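You operate a simulated robot arm through the tools that you are given. There is no shell and no other tool.

The job below is to be done with a simulated robot arm. You get a single attempt, and the scene is never put back.

## Task
Build the phone guest's MIX feed: channel 11 out of it, the mic named on the cue board in.
Fine: 11's MIX send OFF first, the mic's at -10 dB, then leave MIX on the loudspeakers.

The check looks at the end state, three seconds after you hand in, the way a careful person would. Anything else that was tipped, shoved, dropped, spilled or broken makes it a failure.

## Robot
A 7-joint arm with a two-finger parallel gripper, fixed in place. Base frame: the origin is at the foot of the arm, x ahead of it, y to its left, z up; the work surface is at about z = 834. Readings come in mm, rad, newtons and seconds.
Its first joint turns from -2.897 to 2.897 rad. Payload 1.57 kg.
The tool frame sits at the grasp point between the pads (the TCP): z along the fingers, y along the line on which they close. The tips reach 30 mm beyond it. The gripper opens to 80 mm. The fingers are 17 mm wide and 12 mm thick; the gripper's body (40 by 82 mm) begins 80 mm behind the TCP.
Orientation is that of the tool frame in the base frame, as a unit quaternion [x, y, z, w]. With the fingers straight down and closing along the base's y, the tool's x points along the base's -x, its y along +y and its z along -z.

## Interface
- The arm moves only by the tool nudge_tool. Its argument "series" is a list of rows, each a list of 6 numbers: the shift along the tool's x, y, z in mm, then the turn, a rotation vector about the tool's x, y, z in degrees. In form: [[dx, dy, dz, rx, ry, rz], ...]. A call has 1 to 20 rows; each row shifts and turns the commanded pose from where the row before left it, along the tool's axes as they then stand. "claw" is the gripper command, from -1 (fully open) to 1 (shut), values between in proportion, set as the call begins (left out, the last holds). Each row takes 0.2 s and may step no farther than 50 mm and 0.15 rad from the row before; otherwise, or with a gripper value out of range, the whole call is refused. Where a pose cannot be reached the arm comes as near as it can. A force on the tool above 40 N (or 10 N above the force at the start of the call, whichever is more), or a blocked arm, ends the call early, and 0.2 s more pass. The fingers move at their own pace (about 153 mm/s each) and stop on an object; they squeeze with about 39 N. The grip force told is the motor's: it shows also when the fingers shut on nothing. Time passes only in rows, and 0.2 s behind the last, so rows that do not move let the fingers close. It gives the time, the measured TCP pose, the force on the tool (base axes), the opening and the grip force at its end, in the units of the frame above (readings bear some noise), with the torque about the TCP (base axes, N m) and any sound that the robot's microphone picked up.
- Cameras (640 x 400 px; columns grow to the right, rows downward): "scene" is fixed at [211.3, 659.5, 1634.1]; the picture's right is [-0.68, -0.73, 0.00], its down [-0.51, 0.47, -0.72] and it looks along [0.53, -0.49, -0.69] (base axes); focal length 293 px, centre (320, 200). "wrist" rides on the gripper at [72, -7, -122] in the tool frame; the picture's right is [0.09, 1.00, 0.00], its down [-0.84, 0.08, -0.54] and it looks along [-0.54, 0.05, 0.84] (tool axes); focal length 238 px, centre (320, 200). There is no depth. A picture from a camera that has moved, and an enlarged one, comes with that camera's place and axes in the base frame and with its lens. The place of the scene camera against the robot may be out by one fixed shift of up to 18 mm in any direction.
- grab_frame(camera): a new picture of that camera. It takes no simulated time.
- enlarge(camera, box): a new picture of the part [left, top, right, bottom] of that camera's present view, enlarged. It takes no simulated time.
- hand_in(): hands the job in; it is judged then, once.

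Nothing tells you positions but the pictures and the camera data. Unless the task says otherwise, let go and move clear before handing in.

The tools are called after "Emit:" by a JSON object that holds its "op" and its "data". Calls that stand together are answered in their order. nudge_tool: Moves the arm, as the interface text tells. Its arguments: {"type":"object","properties":{"series":{"type":"array"},"claw":{"type":"number"}},"required":["series"]} The other tools are called the same way: grab_frame (camera) takes a picture; enlarge (camera, box) takes an enlarged picture of a part of a camera's view; hand_in () hands the job in.

At the start:

```text
time_s: 0.0
position: [590.8, 44.7, 1259.1]
ee_rot: [0.0, 1.0, -0.001, -0.001]
force: [-0.3, 0.1, 0.5]
torque: [0.03, 0.02, 0.0]
finger_gap: 79.8
gripper_force: 0.0
```

scene: 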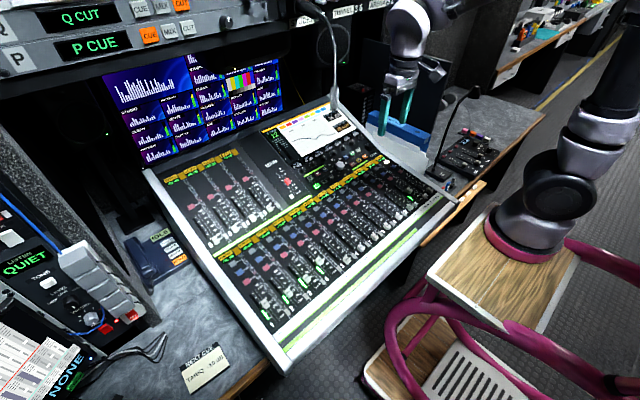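
wrist: 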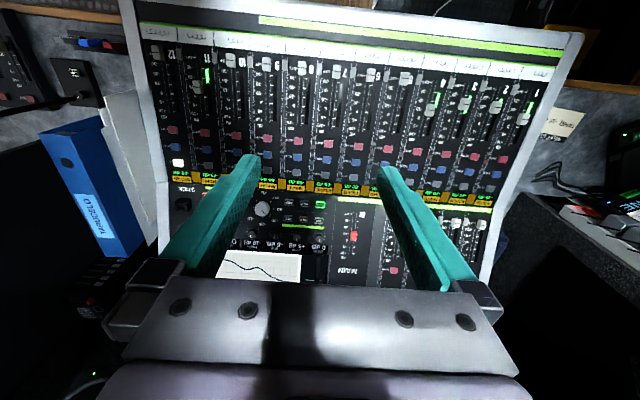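

I see a mixing console in front of the arm, with a cue card at the left of the desk and channels numbered 1 to 12 along the fader bank. I'll enlarge the key areas to read the labels before moving.

Emit:
{"op": "enlarge", "data": {"camera": "scene", "box": [140, 320, 260, 400]}}

Emit:
{"op": "enlarge", "data": {"camera": "scene", "box": [200, 200, 360, 360]}}

Emit:
{"op": "enlarge", "data": {"camera": "scene", "box": [260, 90, 460, 230]}}

Emit:
{"op": "enlarge", "data": {"camera": "scene", "box": [140, 130, 320, 250]}}

Emit:
{"op": "enlarge", "data": {"camera": "scene", "box": [0, 200, 160, 400]}}

Emit:
{"op": "enlarge", "data": {"camera": "wrist", "box": [130, 20, 350, 200]}}

Emit:
{"op": "enlarge", "data": {"camera": "wrist", "box": [330, 20, 600, 220]}}

Emit:
{"op": "enlarge", "data": {"camera": "wrist", "box": [160, 160, 520, 320]}}

```text
5.00 times, centred on (200, 360) of scene
camera zoom: at [211.3, 659.5, 1634.1], right [-0.68, -0.73, 0.0], down [-0.51, 0.47, -0.72], along [0.53, -0.49, -0.69], focal length 1464 px, centre (920, -600)
```

zoom: 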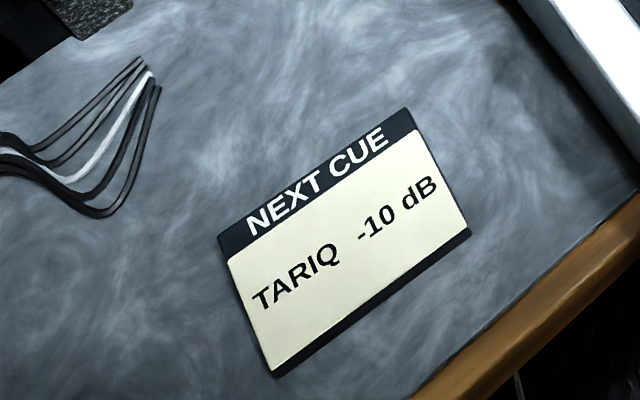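

```text
2.50 times, centred on (280, 280) of scene
camera zoom: at [211.3, 659.5, 1634.1], right [-0.68, -0.73, 0.0], down [-0.51, 0.47, -0.72], along [0.53, -0.49, -0.69], focal length 732 px, centre (420, 0)
```

zoom: 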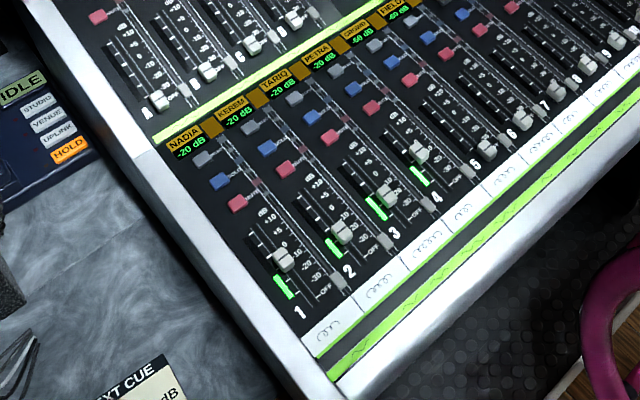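

```text
2.86 times, centred on (360, 160) of scene
camera zoom: at [211.3, 659.5, 1634.1], right [-0.68, -0.73, 0.0], down [-0.51, 0.47, -0.72], along [0.53, -0.49, -0.69], focal length 837 px, centre (206, 314)
```

zoom: 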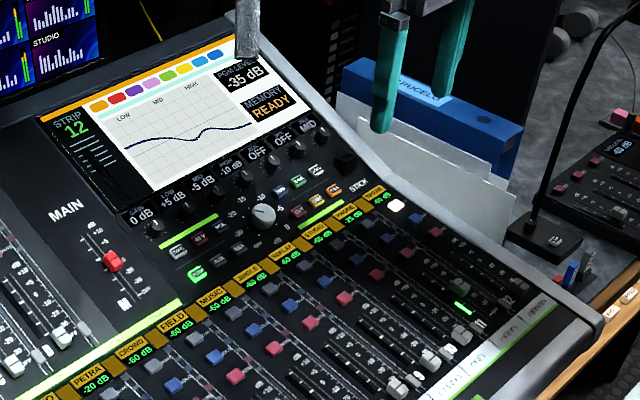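

```text
3.33 times, centred on (230, 190) of scene
camera zoom: at [211.3, 659.5, 1634.1], right [-0.68, -0.73, 0.0], down [-0.51, 0.47, -0.72], along [0.53, -0.49, -0.69], focal length 976 px, centre (620, 233)
```

zoom: 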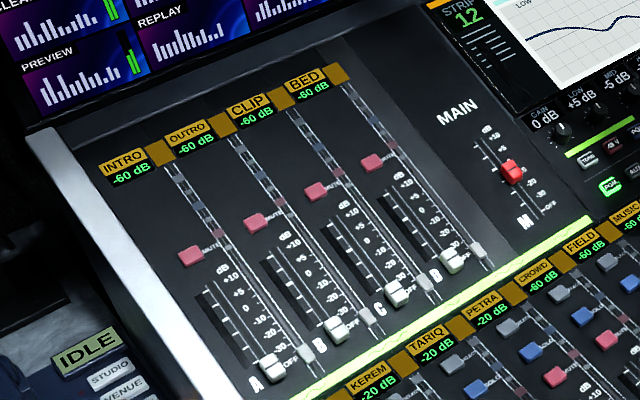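

```text
2.00 times, centred on (80, 300) of scene
camera zoom: at [211.3, 659.5, 1634.1], right [-0.68, -0.73, 0.0], down [-0.51, 0.47, -0.72], along [0.53, -0.49, -0.69], focal length 586 px, centre (800, 0)
```

zoom: 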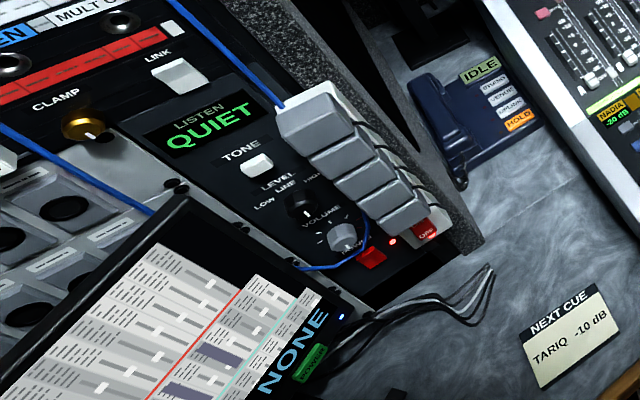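

```text
2.22 times, centred on (240, 110) of wrist
camera zoom: at [518.9, 37.0, 1382.5], right [-0.09, 1.0, 0.0], down [0.84, 0.08, 0.54], along [0.54, 0.05, -0.84], focal length 530 px, centre (498, 400)
```

zoom: 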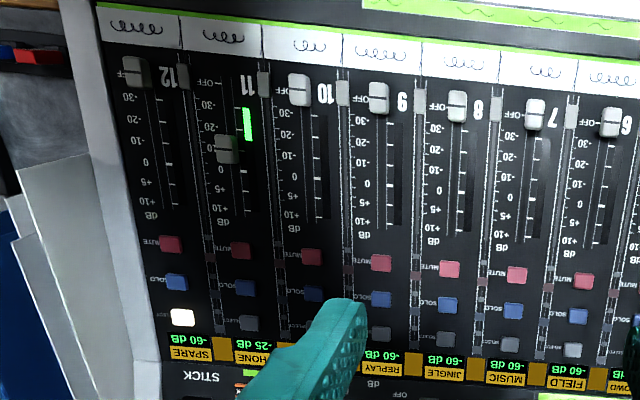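

```text
2.00 times, centred on (465, 120) of wrist
camera zoom: at [518.9, 37.0, 1382.5], right [-0.09, 1.0, 0.0], down [0.84, 0.08, 0.54], along [0.54, 0.05, -0.84], focal length 477 px, centre (30, 360)
```

zoom: 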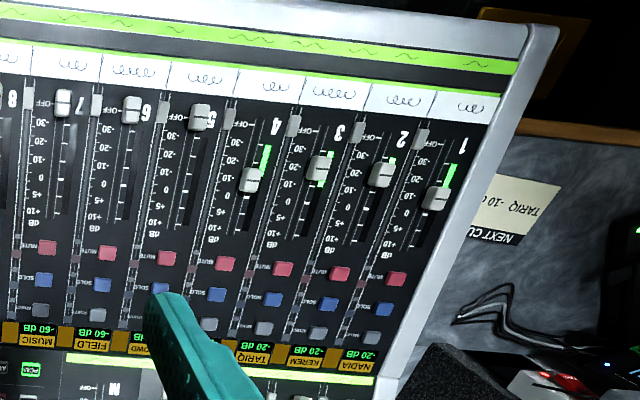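

```text
1.78 times, centred on (340, 240) of wrist
camera zoom: at [518.9, 37.0, 1382.5], right [-0.09, 1.0, 0.0], down [0.84, 0.08, 0.54], along [0.54, 0.05, -0.84], focal length 424 px, centre (284, 129)
```

zoom: 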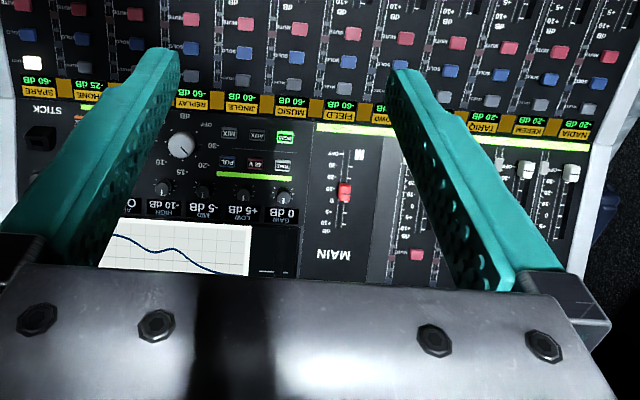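

The cue board names TARIQ at -10 dB, and TARIQ looks like channel 3. I'll read the strip controls, the monitor buttons and the small labels next.

Emit:
{"op": "enlarge", "data": {"camera": "scene", "box": [300, 130, 380, 190]}}

Emit:
{"op": "enlarge", "data": {"camera": "scene", "box": [260, 100, 350, 160]}}

Emit:
{"op": "enlarge", "data": {"camera": "scene", "box": [360, 160, 460, 230]}}

Emit:
{"op": "enlarge", "data": {"camera": "scene", "box": [210, 220, 310, 290]}}

Emit:
{"op": "enlarge", "data": {"camera": "scene", "box": [20, 230, 150, 340]}}

Emit:
{"op": "enlarge", "data": {"camera": "scene", "box": [250, 160, 310, 210]}}

Emit:
{"op": "enlarge", "data": {"camera": "wrist", "box": [230, 190, 350, 260]}}

Emit:
{"op": "enlarge", "data": {"camera": "scene", "box": [0, 0, 200, 80]}}

Emit:
{"op": "enlarge", "data": {"camera": "scene", "box": [300, 0, 480, 80]}}

```text
6.67 times, centred on (340, 160) of scene
camera zoom: at [211.3, 659.5, 1634.1], right [-0.68, -0.73, 0.0], down [-0.51, 0.47, -0.72], along [0.53, -0.49, -0.69], focal length 1952 px, centre (187, 467)
```

zoom: 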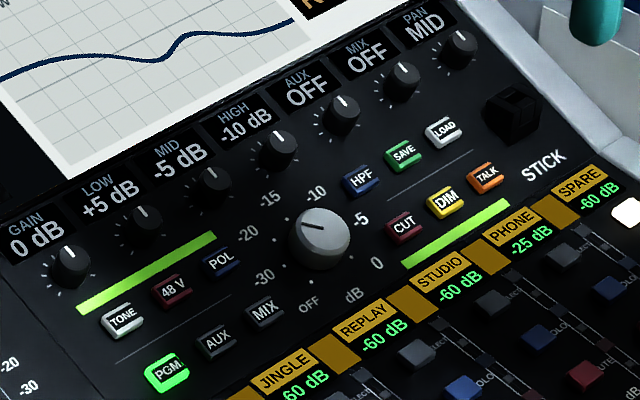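

```text
6.67 times, centred on (305, 130) of scene
camera zoom: at [211.3, 659.5, 1634.1], right [-0.68, -0.73, 0.0], down [-0.51, 0.47, -0.72], along [0.53, -0.49, -0.69], focal length 1952 px, centre (420, 667)
```

zoom: 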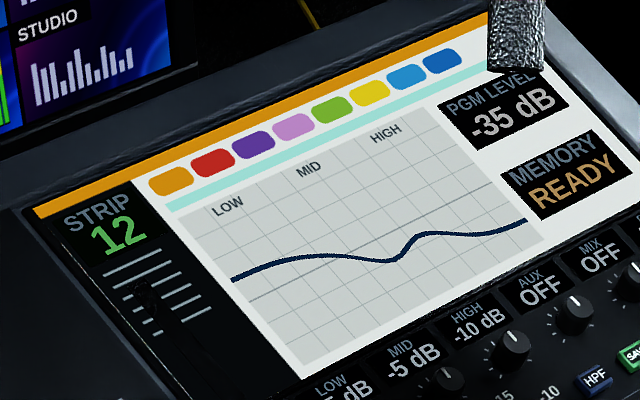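

```text
5.71 times, centred on (410, 195) of scene
camera zoom: at [211.3, 659.5, 1634.1], right [-0.68, -0.73, 0.0], down [-0.51, 0.47, -0.72], along [0.53, -0.49, -0.69], focal length 1673 px, centre (-194, 229)
```

zoom: 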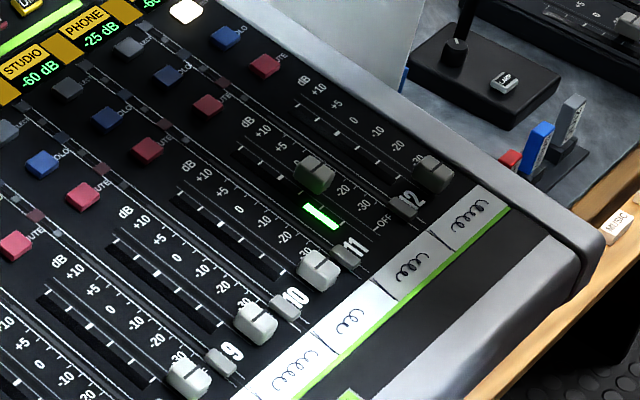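

```text
5.71 times, centred on (260, 255) of scene
camera zoom: at [211.3, 659.5, 1634.1], right [-0.68, -0.73, 0.0], down [-0.51, 0.47, -0.72], along [0.53, -0.49, -0.69], focal length 1673 px, centre (663, -114)
```

zoom: 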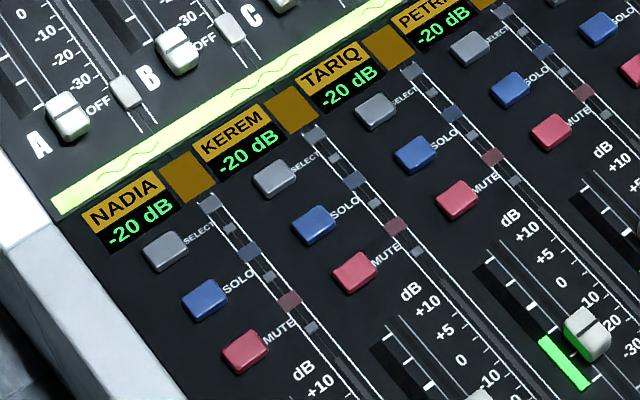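

```text
3.64 times, centred on (85, 285) of scene
camera zoom: at [211.3, 659.5, 1634.1], right [-0.68, -0.73, 0.0], down [-0.51, 0.47, -0.72], along [0.53, -0.49, -0.69], focal length 1065 px, centre (1174, -109)
```

zoom: 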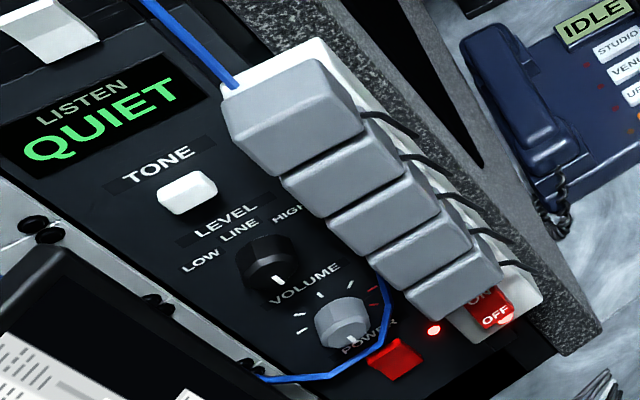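

```text
8.00 times, centred on (280, 185) of scene
camera zoom: at [211.3, 659.5, 1634.1], right [-0.68, -0.73, 0.0], down [-0.51, 0.47, -0.72], along [0.53, -0.49, -0.69], focal length 2343 px, centre (640, 320)
```

zoom: 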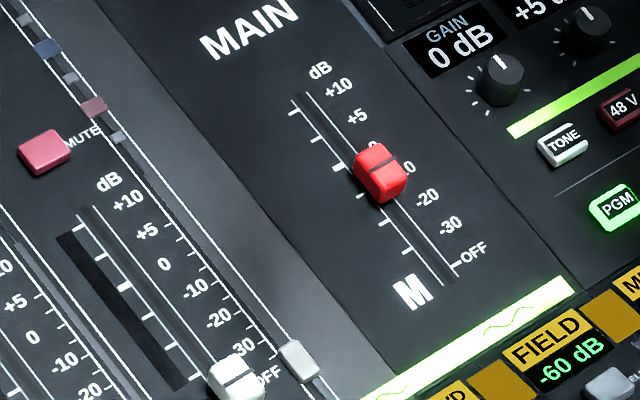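

```text
5.33 times, centred on (290, 225) of wrist
camera zoom: at [518.9, 37.0, 1382.5], right [-0.09, 1.0, 0.0], down [0.84, 0.08, 0.54], along [0.54, 0.05, -0.84], focal length 1271 px, centre (480, 67)
```

zoom: 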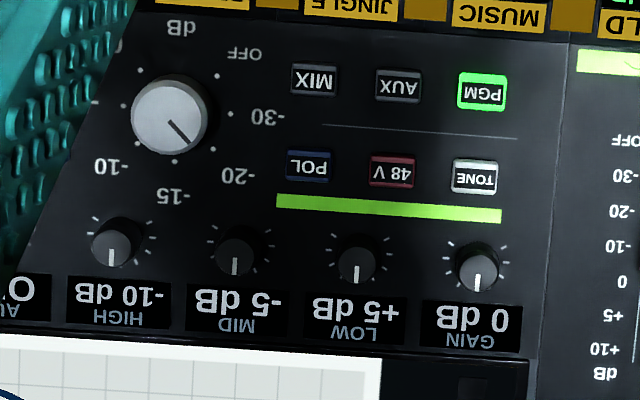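

```text
3.20 times, centred on (100, 40) of scene
camera zoom: at [211.3, 659.5, 1634.1], right [-0.68, -0.73, 0.0], down [-0.51, 0.47, -0.72], along [0.53, -0.49, -0.69], focal length 937 px, centre (1024, 712)
```

zoom: 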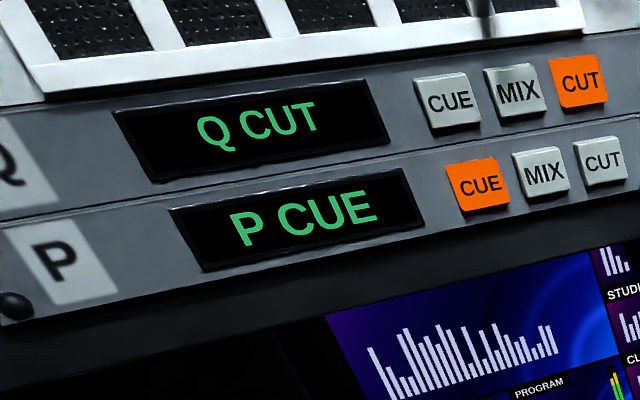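

```text
3.56 times, centred on (390, 40) of scene
camera zoom: at [211.3, 659.5, 1634.1], right [-0.68, -0.73, 0.0], down [-0.51, 0.47, -0.72], along [0.53, -0.49, -0.69], focal length 1041 px, centre (71, 769)
```

zoom: 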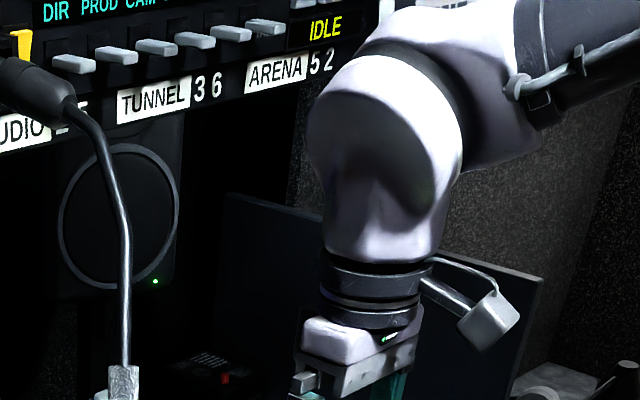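

I take the controls to be these: SELECT buttons per channel, a strip section with a MIX send knob and its readout, and PGM/AUX/MIX monitor keys. I'll shift sideways at height and tilt a little for a second viewpoint, so I can triangulate and find the hanging microphone.

Emit:
{"op": "nudge_tool", "data": {"series": [[0, -50, 0, 0, 0, 0], [0, -50, 0, 0, 0, 0], [0, -50, 0, 0, -8, 0], [0, -50, 0, 0, -8, 0], [0, 0, 0, 0, -8, 0], [0, 0, 0, 0, 0, 0]], "claw": -1}}

Emit:
{"op": "grab_frame", "data": {"camera": "wrist"}}

Emit:
{"op": "grab_frame", "data": {"camera": "scene"}}

```text
time_s: 1.4
position: [591.8, -154.9, 1261.4]
ee_rot: [0.0, 0.978, 0.0, 0.209]
force: [-0.4, 0.3, -0.5]
torque: [0.0, 0.0, -0.01]
finger_gap: 79.9
gripper_force: 0.1
```

```text
taken
camera wrist: at [476.4, -163.0, 1344.4], right [-0.08, 1.0, -0.04], down [0.54, 0.08, 0.84], along [0.84, 0.05, -0.55], focal length 238 px, centre (320, 200)
```

wrist: 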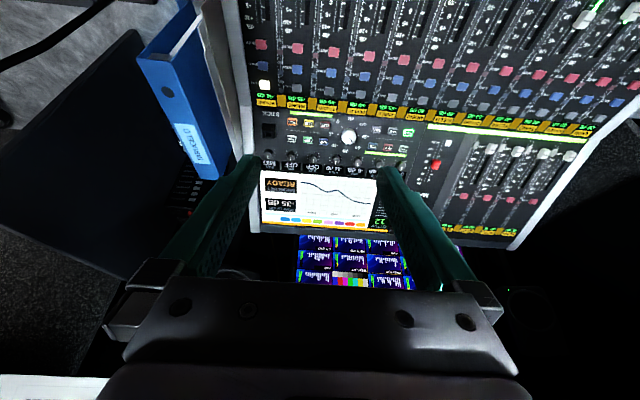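

```text
taken
```

scene: 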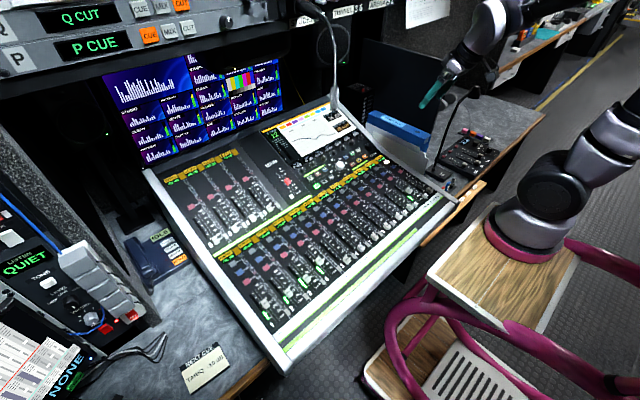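

The wrist view now shows the whole strip section and the far screen clearly. I'll enlarge it to locate the controls and look for the microphone gooseneck.

Emit:
{"op": "enlarge", "data": {"camera": "wrist", "box": [240, 60, 420, 180]}}

Emit:
{"op": "enlarge", "data": {"camera": "wrist", "box": [240, 160, 420, 290]}}

Emit:
{"op": "enlarge", "data": {"camera": "wrist", "box": [400, 0, 640, 160]}}

Emit:
{"op": "enlarge", "data": {"camera": "wrist", "box": [180, 200, 300, 290]}}

Emit:
{"op": "enlarge", "data": {"camera": "scene", "box": [270, 0, 390, 120]}}

```text
3.33 times, centred on (330, 120) of wrist
camera zoom: at [476.4, -163.0, 1344.4], right [-0.08, 1.0, -0.04], down [0.54, 0.08, 0.84], along [0.84, 0.05, -0.55], focal length 794 px, centre (287, 467)
```

zoom: 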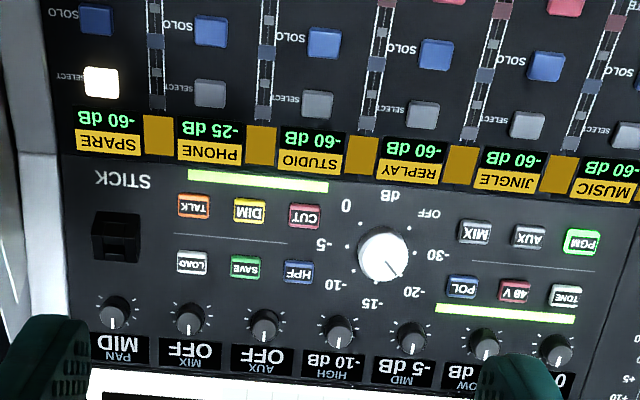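

```text
3.08 times, centred on (330, 225) of wrist
camera zoom: at [476.4, -163.0, 1344.4], right [-0.08, 1.0, -0.04], down [0.54, 0.08, 0.84], along [0.84, 0.05, -0.55], focal length 733 px, centre (289, 123)
```

zoom: 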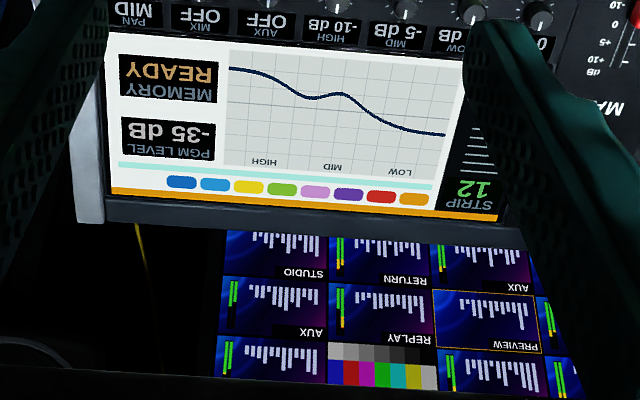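

```text
2.50 times, centred on (520, 80) of wrist
camera zoom: at [476.4, -163.0, 1344.4], right [-0.08, 1.0, -0.04], down [0.54, 0.08, 0.84], along [0.84, 0.05, -0.55], focal length 596 px, centre (-180, 500)
```

zoom: 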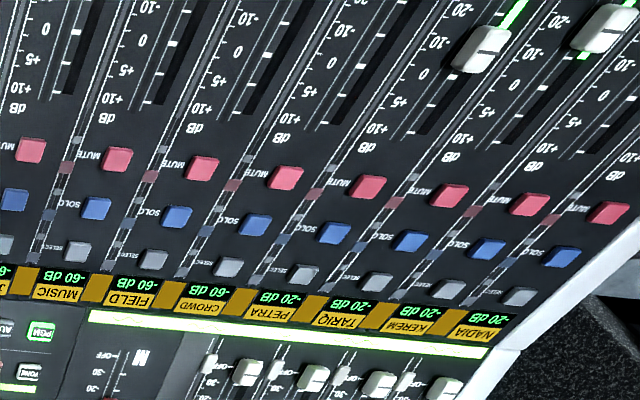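

```text
4.44 times, centred on (240, 245) of wrist
camera zoom: at [476.4, -163.0, 1344.4], right [-0.08, 1.0, -0.04], down [0.54, 0.08, 0.84], along [0.84, 0.05, -0.55], focal length 1059 px, centre (676, 0)
```

zoom: 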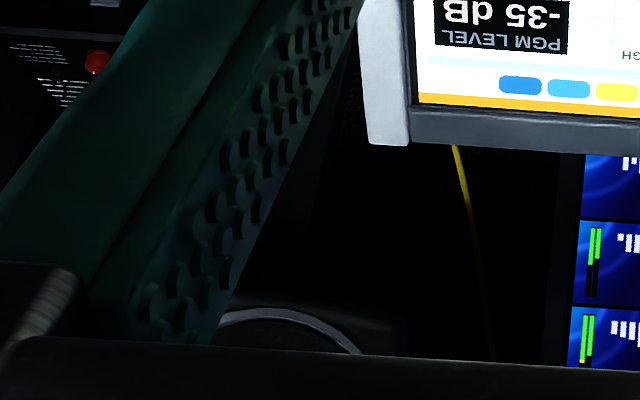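

```text
3.33 times, centred on (330, 60) of scene
camera zoom: at [211.3, 659.5, 1634.1], right [-0.68, -0.73, 0.0], down [-0.51, 0.47, -0.72], along [0.53, -0.49, -0.69], focal length 976 px, centre (287, 667)
```

zoom: 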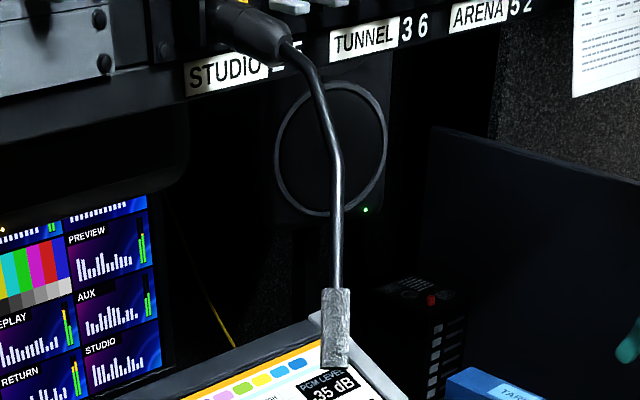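

The microphone hangs from the rack above the console, and I can't see it in the wrist view yet. I'll tilt the wrist further up and look forward to pin down where it is.

Emit:
{"op": "nudge_tool", "data": {"series": [[0, 0, 0, 0, -8, 0], [0, 0, 0, 0, -8, 0], [0, 0, 0, 0, -8, 0], [0, 50, 0, 0, 0, 0], [0, 50, 0, 0, 0, 0], [0, 0, 0, 0, 0, 0]]}}

Emit:
{"op": "grab_frame", "data": {"camera": "wrist"}}

```text
time_s: 2.8
position: [601.4, -59.2, 1274.0]
ee_rot: [0.001, 0.914, 0.001, 0.406]
force: [-0.6, -0.1, 0.6]
torque: [-0.03, -0.01, -0.02]
finger_gap: 79.9
gripper_force: 0.1
out of reach, approached as far as the arm can: row 3, 4
```

```text
taken
camera wrist: at [462.3, -66.4, 1302.8], right [-0.06, 1.0, -0.07], down [0.16, 0.08, 0.98], along [0.99, 0.05, -0.16], focal length 238 px, centre (320, 200)
```

wrist: 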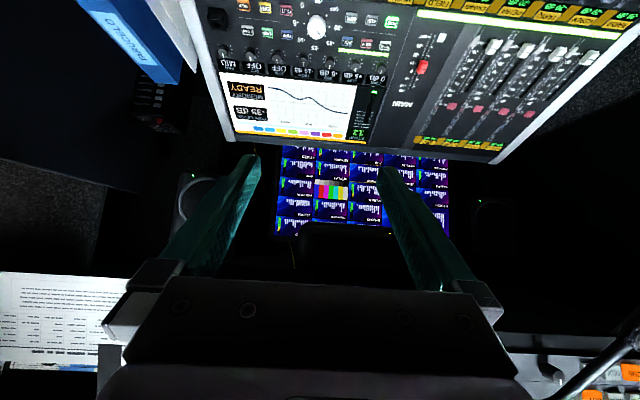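

A metal rod appears at the lower right of this view, probably the microphone boom. I'll enlarge there.

Emit:
{"op": "enlarge", "data": {"camera": "wrist", "box": [480, 280, 640, 400]}}

Emit:
{"op": "enlarge", "data": {"camera": "wrist", "box": [200, 0, 420, 150]}}

Emit:
{"op": "grab_frame", "data": {"camera": "scene"}}

```text
3.33 times, centred on (560, 340) of wrist
camera zoom: at [462.3, -66.4, 1302.8], right [-0.06, 1.0, -0.07], down [0.16, 0.08, 0.98], along [0.99, 0.05, -0.16], focal length 794 px, centre (-480, -267)
```

zoom: 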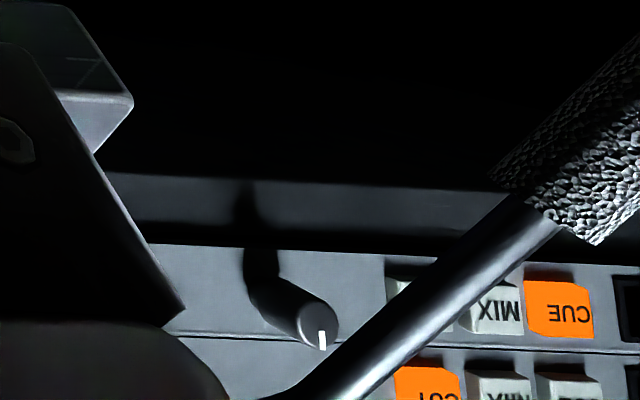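

```text
2.67 times, centred on (310, 75) of wrist
camera zoom: at [462.3, -66.4, 1302.8], right [-0.06, 1.0, -0.07], down [0.16, 0.08, 0.98], along [0.99, 0.05, -0.16], focal length 636 px, centre (347, 533)
```

zoom: 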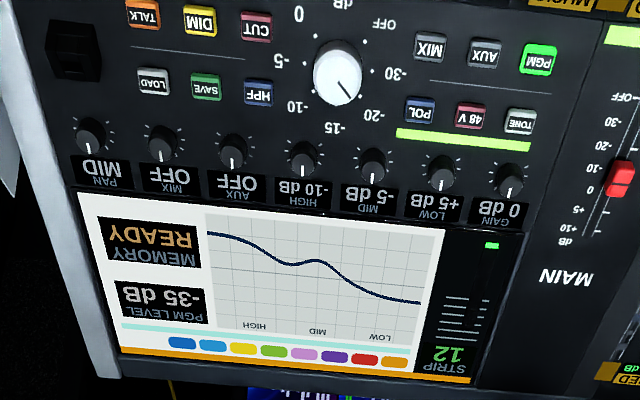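

```text
taken
```

scene: 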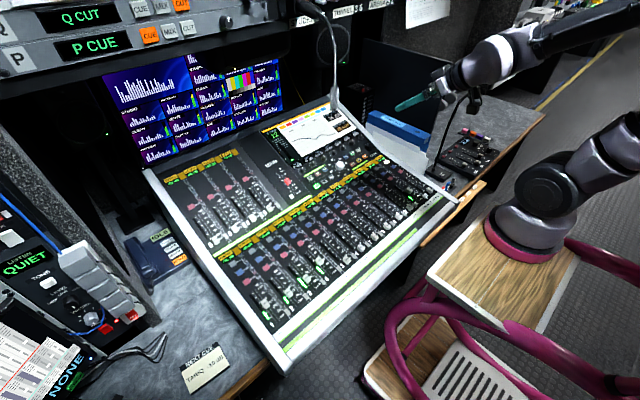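

The microphone capsule is near (620, 230, 1335), with its rod rising toward the rack, so I'll keep the arm out of that region. I'll look at the arm's base and the strip area in more detail.

Emit:
{"op": "enlarge", "data": {"camera": "scene", "box": [360, 60, 640, 400]}}

Emit:
{"op": "enlarge", "data": {"camera": "scene", "box": [360, 90, 520, 220]}}

```text
1.18 times, centred on (500, 230) of scene
camera zoom: at [211.3, 659.5, 1634.1], right [-0.68, -0.73, 0.0], down [-0.51, 0.47, -0.72], along [0.53, -0.49, -0.69], focal length 344 px, centre (108, 165)
```

zoom: 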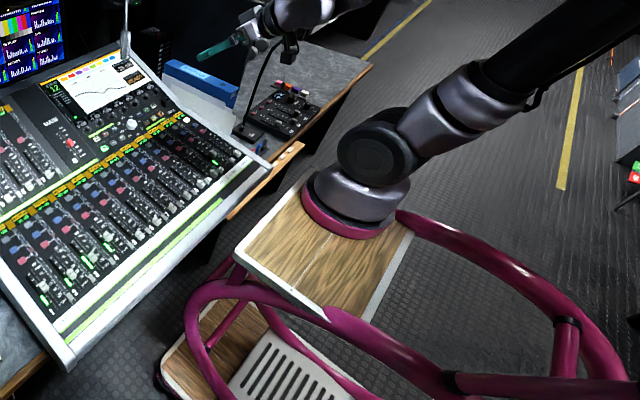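

```text
3.08 times, centred on (440, 155) of scene
camera zoom: at [211.3, 659.5, 1634.1], right [-0.68, -0.73, 0.0], down [-0.51, 0.47, -0.72], along [0.53, -0.49, -0.69], focal length 901 px, centre (-49, 338)
```

zoom: 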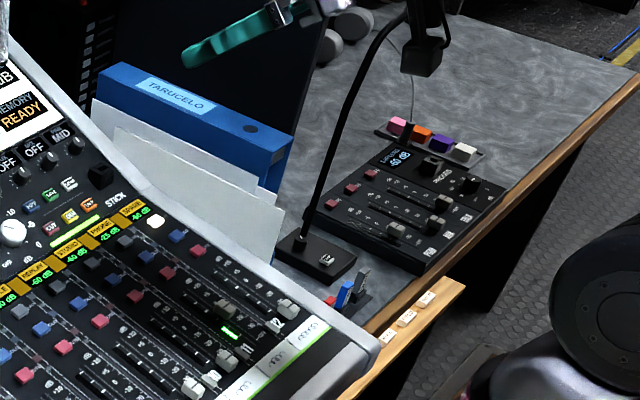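

I've triangulated these: SELECT 11 near (777, -206, 866), SELECT 3 (TARIQ) near (781, 356, 860), and the MIX knob near (940, -218, 908). I'll reduce the tilt and move over the strip on the right side, well clear of both gooseneck microphones, for close-ups.

Emit:
{"op": "nudge_tool", "data": {"series": [[0, 0, 0, 0, 8, 0], [0, 0, 0, 0, 8, 0], [0, 0, 0, 0, 8, 0], [0, 0, 0, 0, 8, 0], [-14.3, -23.5, 34.2, 0, 0, 0], [-14.3, -23.5, 34.2, 0, 0, 0], [-14.3, -23.5, 34.2, 0, 0, 0], [-14.3, -23.5, 34.2, 0, 0, 0], [-14.3, -23.5, 34.2, 0, 0, 0], [-14.3, -23.5, 34.2, 0, 0, 0], [0, 0, 0, 0, 0, 0]]}}

Emit:
{"op": "grab_frame", "data": {"camera": "wrist"}}

Emit:
{"op": "grab_frame", "data": {"camera": "scene"}}

```text
time_s: 5.2
position: [741.4, -198.9, 1098.1]
ee_rot: [0.0, 0.99, 0.0, 0.139]
force: [0.0, -0.8, 0.2]
torque: [-0.04, -0.02, 0.0]
finger_gap: 80.0
gripper_force: 0.0
```

```text
taken
camera wrist: at [638.5, -206.0, 1196.4], right [-0.09, 1.0, -0.03], down [0.65, 0.08, 0.75], along [0.75, 0.05, -0.66], focal length 238 px, centre (320, 200)
```

wrist: 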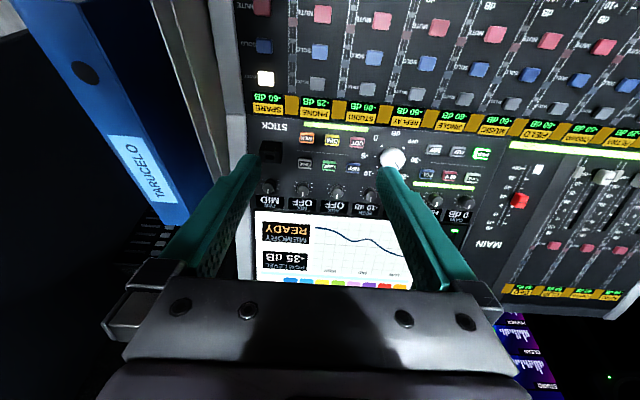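

```text
taken
```

scene: 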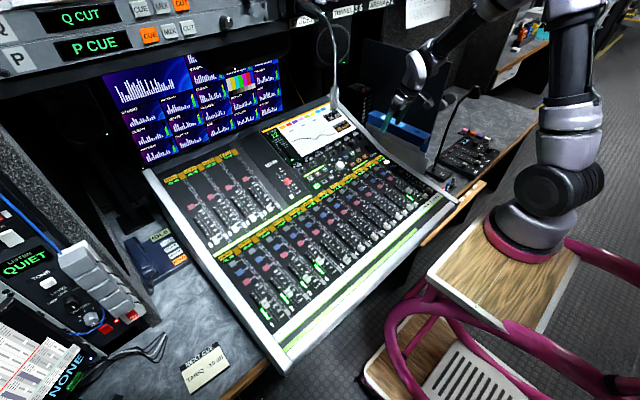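

The strip controls are right in front of the fingers now. I'll enlarge to measure the button tops, panel points and knobs.

Emit:
{"op": "enlarge", "data": {"camera": "wrist", "box": [240, 50, 400, 150]}}

Emit:
{"op": "enlarge", "data": {"camera": "wrist", "box": [240, 120, 400, 220]}}

Emit:
{"op": "enlarge", "data": {"camera": "wrist", "box": [360, 100, 520, 220]}}

```text
4.00 times, centred on (320, 100) of wrist
camera zoom: at [638.5, -206.0, 1196.4], right [-0.09, 1.0, -0.03], down [0.65, 0.08, 0.75], along [0.75, 0.05, -0.66], focal length 953 px, centre (320, 600)
```

zoom: 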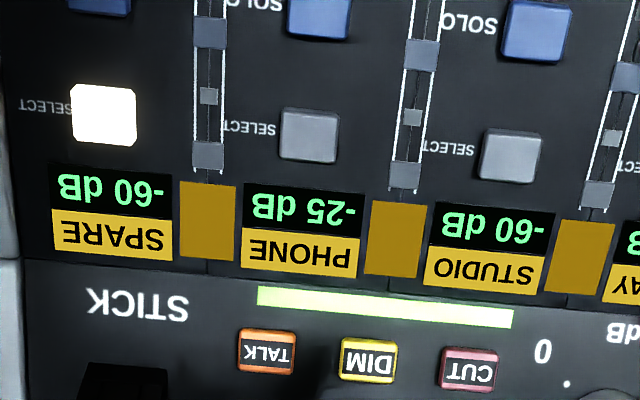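

```text
4.00 times, centred on (320, 170) of wrist
camera zoom: at [638.5, -206.0, 1196.4], right [-0.09, 1.0, -0.03], down [0.65, 0.08, 0.75], along [0.75, 0.05, -0.66], focal length 953 px, centre (320, 320)
```

zoom: 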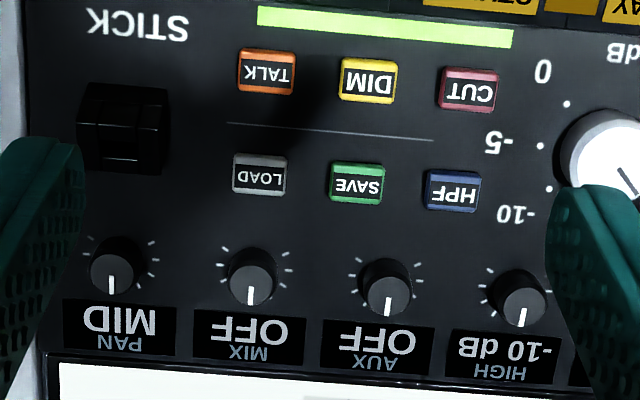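

```text
3.33 times, centred on (440, 160) of wrist
camera zoom: at [638.5, -206.0, 1196.4], right [-0.09, 1.0, -0.03], down [0.65, 0.08, 0.75], along [0.75, 0.05, -0.66], focal length 794 px, centre (-80, 333)
```

zoom: 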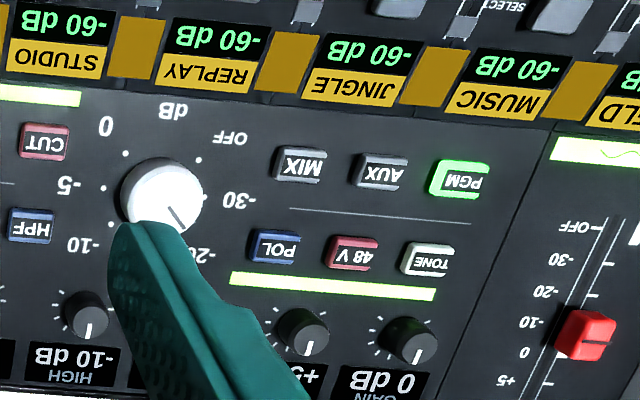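

The numbers agree across views: SELECT 11 at (777, -206, 866), the MIX monitor key at (857, -11, 877), and the MIX knob about 20 mm wide at (939, -217, 906). I'll close the fingers, straighten slightly and hover about 40 mm above SELECT 11.

Emit:
{"op": "nudge_tool", "data": {"series": [[0, 0, 0, 0, 6, 0], [1.3, -1.8, 41.2, 0, 0, 0], [1.3, -1.8, 41.2, 0, 0, 0], [1.3, -1.8, 41.2, 0, 0, 0], [1.3, -1.8, 41.2, 0, 0, 0], [0, 0, 0, 0, 0, 0]], "claw": 1}}

Emit:
{"op": "grab_frame", "data": {"camera": "wrist"}}

Emit:
{"op": "grab_frame", "data": {"camera": "scene"}}

```text
time_s: 6.6
position: [764.5, -209.5, 935.6]
ee_rot: [0.0, 0.996, 0.0, 0.088]
force: [-0.1, 0.4, -1.0]
torque: [-0.04, -0.02, 0.05]
finger_gap: 0.0
gripper_force: 21.2
```

```text
taken
camera wrist: at [672.3, -216.3, 1044.7], right [-0.09, 1.0, -0.02], down [0.73, 0.08, 0.68], along [0.68, 0.05, -0.73], focal length 238 px, centre (320, 200)
```

wrist: 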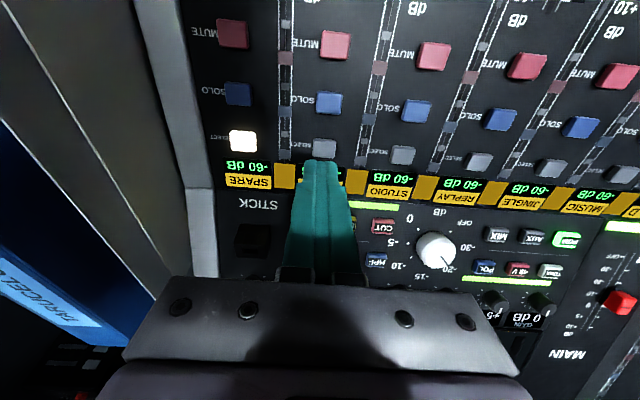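

```text
taken
```

scene: 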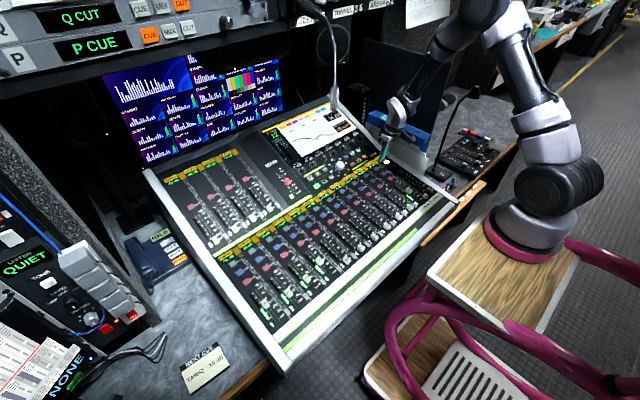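

The closed tip is lined up with SELECT 11 but about 4 mm too far in -y. I'll correct that, lower to just above the button, and then press in small steps while watching the force.

Emit:
{"op": "nudge_tool", "data": {"series": [[0, 3.6, 15, 0, 0, 0], [0, 0, 15, 0, 0, 0], [0, 0, 0, 0, 0, 0]]}}

Emit:
{"op": "enlarge", "data": {"camera": "wrist", "box": [220, 90, 420, 215]}}

```text
time_s: 7.4
position: [770.2, -204.2, 906.2]
ee_rot: [0.0, 0.996, 0.0, 0.086]
force: [0.2, -0.4, 0.7]
torque: [0.01, -0.01, 0.0]
finger_gap: 0.0
gripper_force: 21.0
```

```text
3.20 times, centred on (320, 152) of wrist
camera zoom: at [677.9, -212.3, 1015.7], right [-0.09, 1.0, -0.02], down [0.73, 0.08, 0.68], along [0.68, 0.05, -0.73], focal length 763 px, centre (320, 352)
```

zoom: 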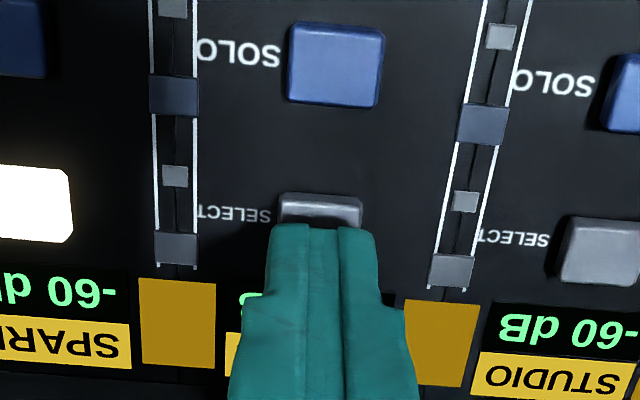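

The tip is centred over SELECT 11 and about 10 mm above it. I'll press down in 2 mm steps.

Emit:
{"op": "nudge_tool", "data": {"series": [[0, 0, 3, 0, 0, 0], [0, 0, 3, 0, 0, 0], [0, 0, 2, 0, 0, 0], [0, 0, 2, 0, 0, 0], [0, 0, 1, 0, 0, 0], [0, 0, 1, 0, 0, 0]]}}

Emit:
{"op": "enlarge", "data": {"camera": "wrist", "box": [220, 90, 420, 215]}}

```text
time_s: 8.8
position: [773.0, -202.2, 894.0]
ee_rot: [0.0, 0.996, 0.0, 0.087]
force: [0.2, -0.6, 0.2]
torque: [0.01, -0.01, -0.01]
finger_gap: 0.2
gripper_force: 21.1
```

```text
3.20 times, centred on (320, 152) of wrist
camera zoom: at [680.4, -210.3, 1002.6], right [-0.09, 1.0, -0.02], down [0.73, 0.08, 0.68], along [0.68, 0.05, -0.73], focal length 763 px, centre (320, 352)
```

zoom: 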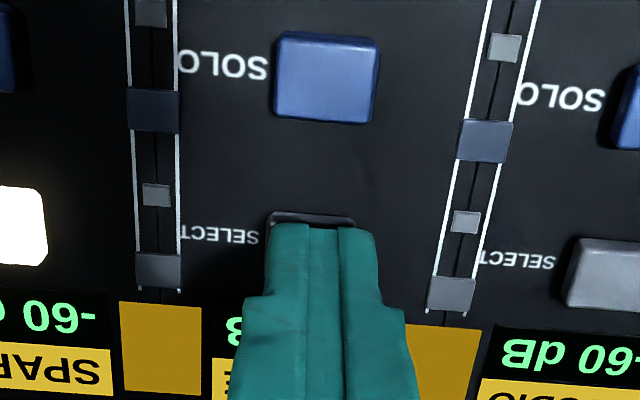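

There's no contact yet, and the arm settled about 3 mm toward +y. I'll correct that and keep lowering in 1 mm steps.

Emit:
{"op": "nudge_tool", "data": {"series": [[0, -3.3, 0, 0, 0, 0], [0, 0, 0, 0, 0, 0], [0, 0, 1, 0, 0, 0], [0, 0, 1, 0, 0, 0], [0, 0, 1, 0, 0, 0], [0, 0, 0, 0, 0, 0]]}}

Emit:
{"op": "enlarge", "data": {"camera": "wrist", "box": [220, 90, 420, 215]}}

```text
time_s: 10.2
position: [771.9, -206.9, 890.0]
ee_rot: [0.001, 0.996, 0.0, 0.087]
force: [-0.5, 0.4, 1.6]
torque: [-0.03, 0.03, 0.02]
finger_gap: 0.0
gripper_force: 21.7
```

```text
3.20 times, centred on (320, 152) of wrist
camera zoom: at [680.4, -213.5, 998.8], right [-0.09, 1.0, -0.02], down [0.73, 0.08, 0.68], along [0.68, 0.05, -0.73], focal length 763 px, centre (320, 352)
```

zoom: 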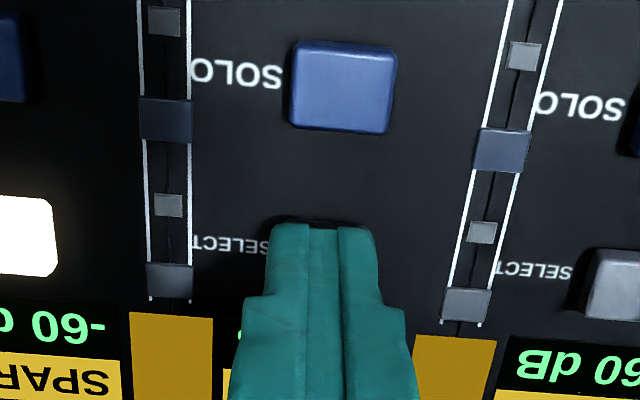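

A light upward force of 1.6 N suggests contact, but channel 12 is still the selected one. I'll press a little deeper.

Emit:
{"op": "nudge_tool", "data": {"series": [[0, 0, 1, 0, 0, 0], [0, 0, 1, 0, 0, 0], [0, 0, 0, 0, 0, 0]]}}

Emit:
{"op": "enlarge", "data": {"camera": "wrist", "box": [220, 90, 420, 215]}}

Emit:
{"op": "enlarge", "data": {"camera": "scene", "box": [260, 100, 440, 220]}}

```text
time_s: 11.0
position: [773.5, -205.6, 887.4]
ee_rot: [0.0, 0.996, 0.0, 0.088]
force: [-0.1, -0.9, 2.1]
torque: [-0.03, 0.0, 0.01]
finger_gap: 0.2
gripper_force: 21.2
heard: click
```

```text
3.20 times, centred on (320, 152) of wrist
camera zoom: at [680.4, -213.0, 996.7], right [-0.09, 1.0, -0.02], down [0.73, 0.08, 0.68], along [0.68, 0.05, -0.73], focal length 763 px, centre (320, 352)
```

zoom: 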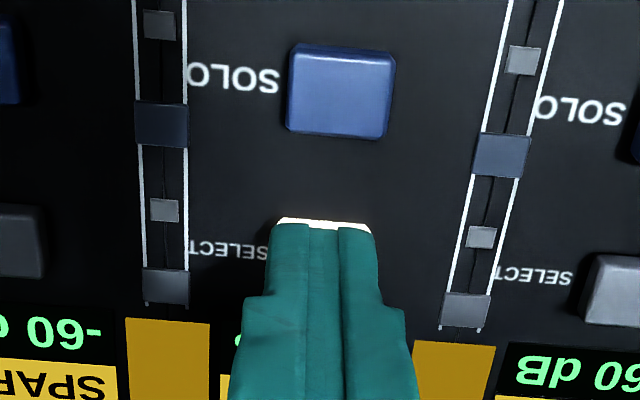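

```text
3.33 times, centred on (350, 160) of scene
camera zoom: at [211.3, 659.5, 1634.1], right [-0.68, -0.73, 0.0], down [-0.51, 0.47, -0.72], along [0.53, -0.49, -0.69], focal length 976 px, centre (220, 333)
```

zoom: 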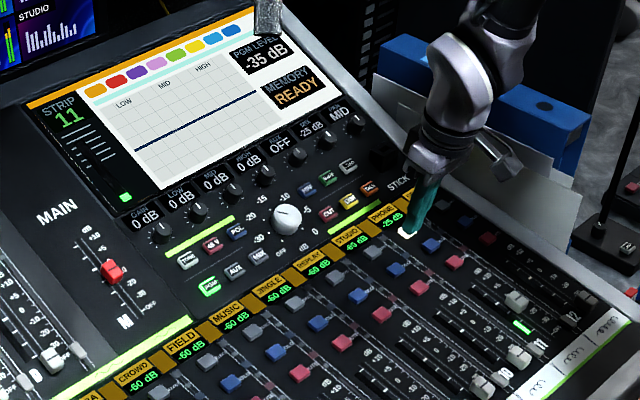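

A click was heard: STRIP now shows 11 and its MIX send reads -25 dB. I'll retract, move to a hover over the MIX knob with the tool tilted to the panel (about 18°), and open the fingers partway.

Emit:
{"op": "nudge_tool", "data": {"series": [[0, 0, -10, 0, 0, 0], [0, 0, -35, 0, 0, 0], [0, 0, -35, 0, 0, 0], [0, 0, 0, 0, -8, 0]], "claw": 1}}

Emit:
{"op": "nudge_tool", "data": {"series": [[-38, -2.9, 12.8, 0, 0, 0], [-38, -2.9, 12.8, 0, 0, 0], [-38, -2.9, 12.8, 0, 0, 0], [-38, -2.9, 12.8, 0, 0, 0], [0, 0, 0, 0, 0, 0], [0, 0, 0, 0, 0, 0]], "claw": -0.15}}

Emit:
{"op": "grab_frame", "data": {"camera": "wrist"}}

Emit:
{"op": "enlarge", "data": {"camera": "wrist", "box": [200, 60, 440, 220]}}

Emit:
{"op": "grab_frame", "data": {"camera": "scene"}}

```text
time_s: 12.0
position: [757.6, -208.1, 969.1]
ee_rot: [-0.001, 0.988, 0.0, 0.157]
force: [0.1, -0.3, -0.1]
torque: [-0.01, 0.01, 0.04]
finger_gap: 0.0
gripper_force: 21.2
```

```text
time_s: 13.4
position: [917.8, -216.0, 965.9]
ee_rot: [-0.001, 0.988, 0.0, 0.156]
force: [0.3, 0.2, 0.3]
torque: [0.01, 0.03, 0.0]
finger_gap: 46.1
gripper_force: 0.1
```

```text
taken
camera wrist: at [813.0, -223.1, 1061.3], right [-0.09, 1.0, -0.03], down [0.63, 0.08, 0.77], along [0.77, 0.05, -0.63], focal length 238 px, centre (320, 200)
```

wrist: 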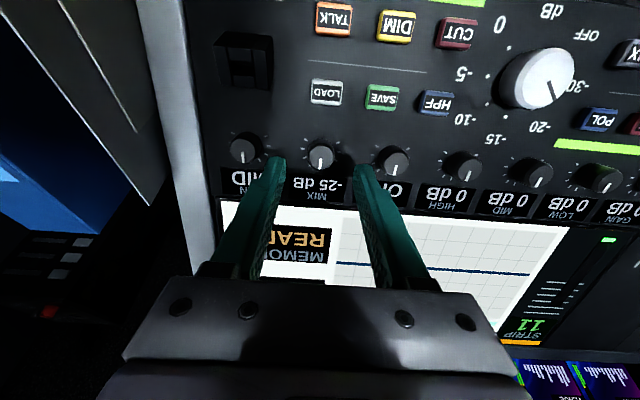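

```text
2.50 times, centred on (320, 140) of wrist
camera zoom: at [813.0, -223.1, 1061.3], right [-0.09, 1.0, -0.03], down [0.63, 0.08, 0.77], along [0.77, 0.05, -0.63], focal length 596 px, centre (320, 350)
```

zoom: 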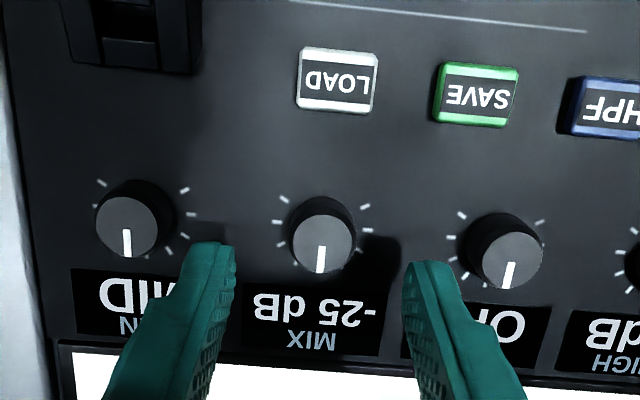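

```text
taken
```

scene: 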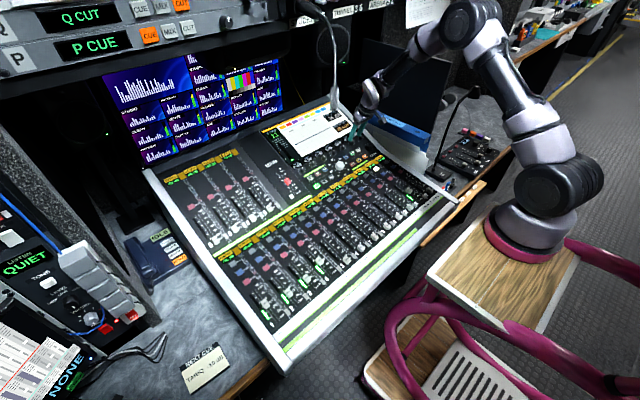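

The MIX readout for strip 11 is -25 dB and the knob sits between the fingers. I'll lower 20 mm along the tool axis and check alignment again.

Emit:
{"op": "nudge_tool", "data": {"series": [[-1.5, 0, 10, 0, 0, 0], [0, 0, 10, 0, 0, 0], [0, 0, 0, 0, 0, 0]]}}

Emit:
{"op": "enlarge", "data": {"camera": "wrist", "box": [220, 90, 420, 215]}}

```text
time_s: 14.2
position: [927.4, -216.6, 946.8]
ee_rot: [0.0, 0.988, 0.0, 0.156]
force: [-0.1, 0.2, -0.4]
torque: [0.0, 0.02, -0.01]
finger_gap: 45.9
gripper_force: 0.1
```

```text
3.20 times, centred on (320, 152) of wrist
camera zoom: at [821.3, -224.4, 1042.9], right [-0.09, 1.0, -0.03], down [0.63, 0.08, 0.77], along [0.77, 0.05, -0.63], focal length 763 px, centre (320, 352)
```

zoom: 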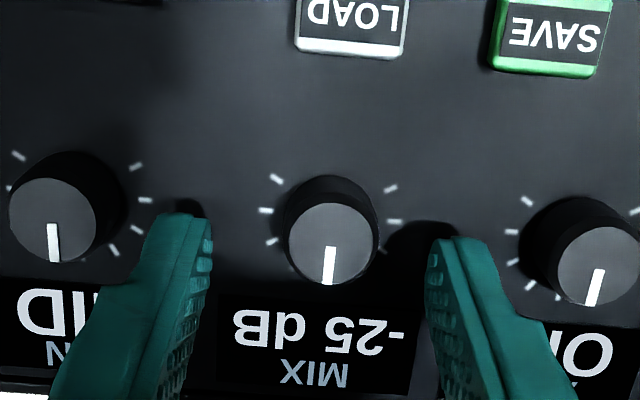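

The knob is about 2 mm toward +y and slightly ahead of the tool axis. I'll correct for that and lower so the tips straddle the knob without touching the panel.

Emit:
{"op": "nudge_tool", "data": {"series": [[-1.5, 2.0, 6, 0, 0, 0], [0, 0, 6, 0, 0, 0], [0, 0, 4, 0, 0, 0], [0, 0, 0, 0, 0, 0], [0, 0, 0, 0, 0, 0]]}}

Emit:
{"op": "enlarge", "data": {"camera": "wrist", "box": [220, 90, 420, 215]}}

Emit:
{"op": "enlarge", "data": {"camera": "scene", "box": [300, 90, 400, 160]}}

```text
time_s: 15.4
position: [931.0, -215.5, 934.8]
ee_rot: [0.001, 0.988, 0.0, 0.157]
force: [-16.6, 0.0, 25.9]
torque: [0.23, 0.0, 0.21]
finger_gap: 46.1
gripper_force: 0.0
```

```text
3.20 times, centred on (320, 152) of wrist
camera zoom: at [825.6, -223.4, 1030.0], right [-0.09, 1.0, -0.03], down [0.63, 0.08, 0.78], along [0.77, 0.05, -0.63], focal length 763 px, centre (320, 352)
```

zoom: 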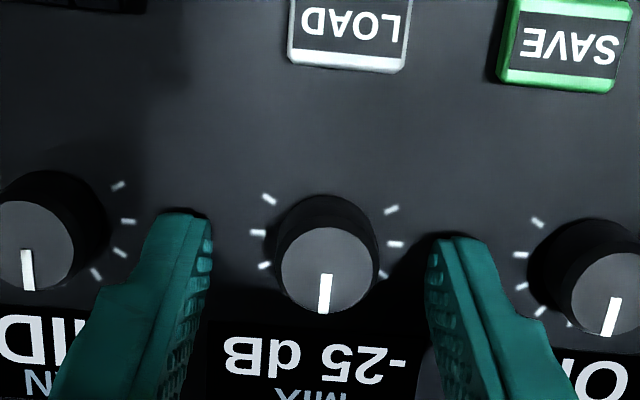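

```text
5.71 times, centred on (350, 125) of scene
camera zoom: at [211.3, 659.5, 1634.1], right [-0.68, -0.73, 0.0], down [-0.51, 0.47, -0.72], along [0.53, -0.49, -0.69], focal length 1673 px, centre (149, 629)
```

zoom: 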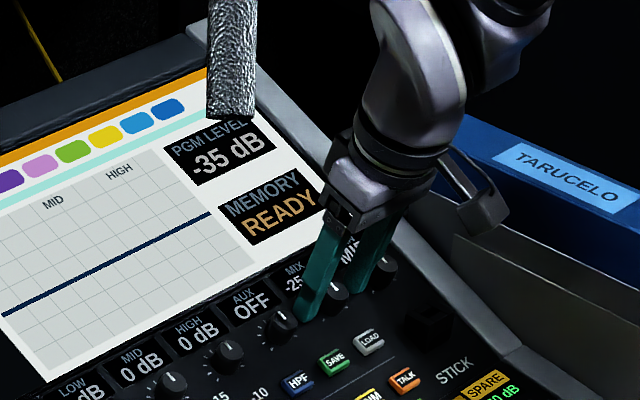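

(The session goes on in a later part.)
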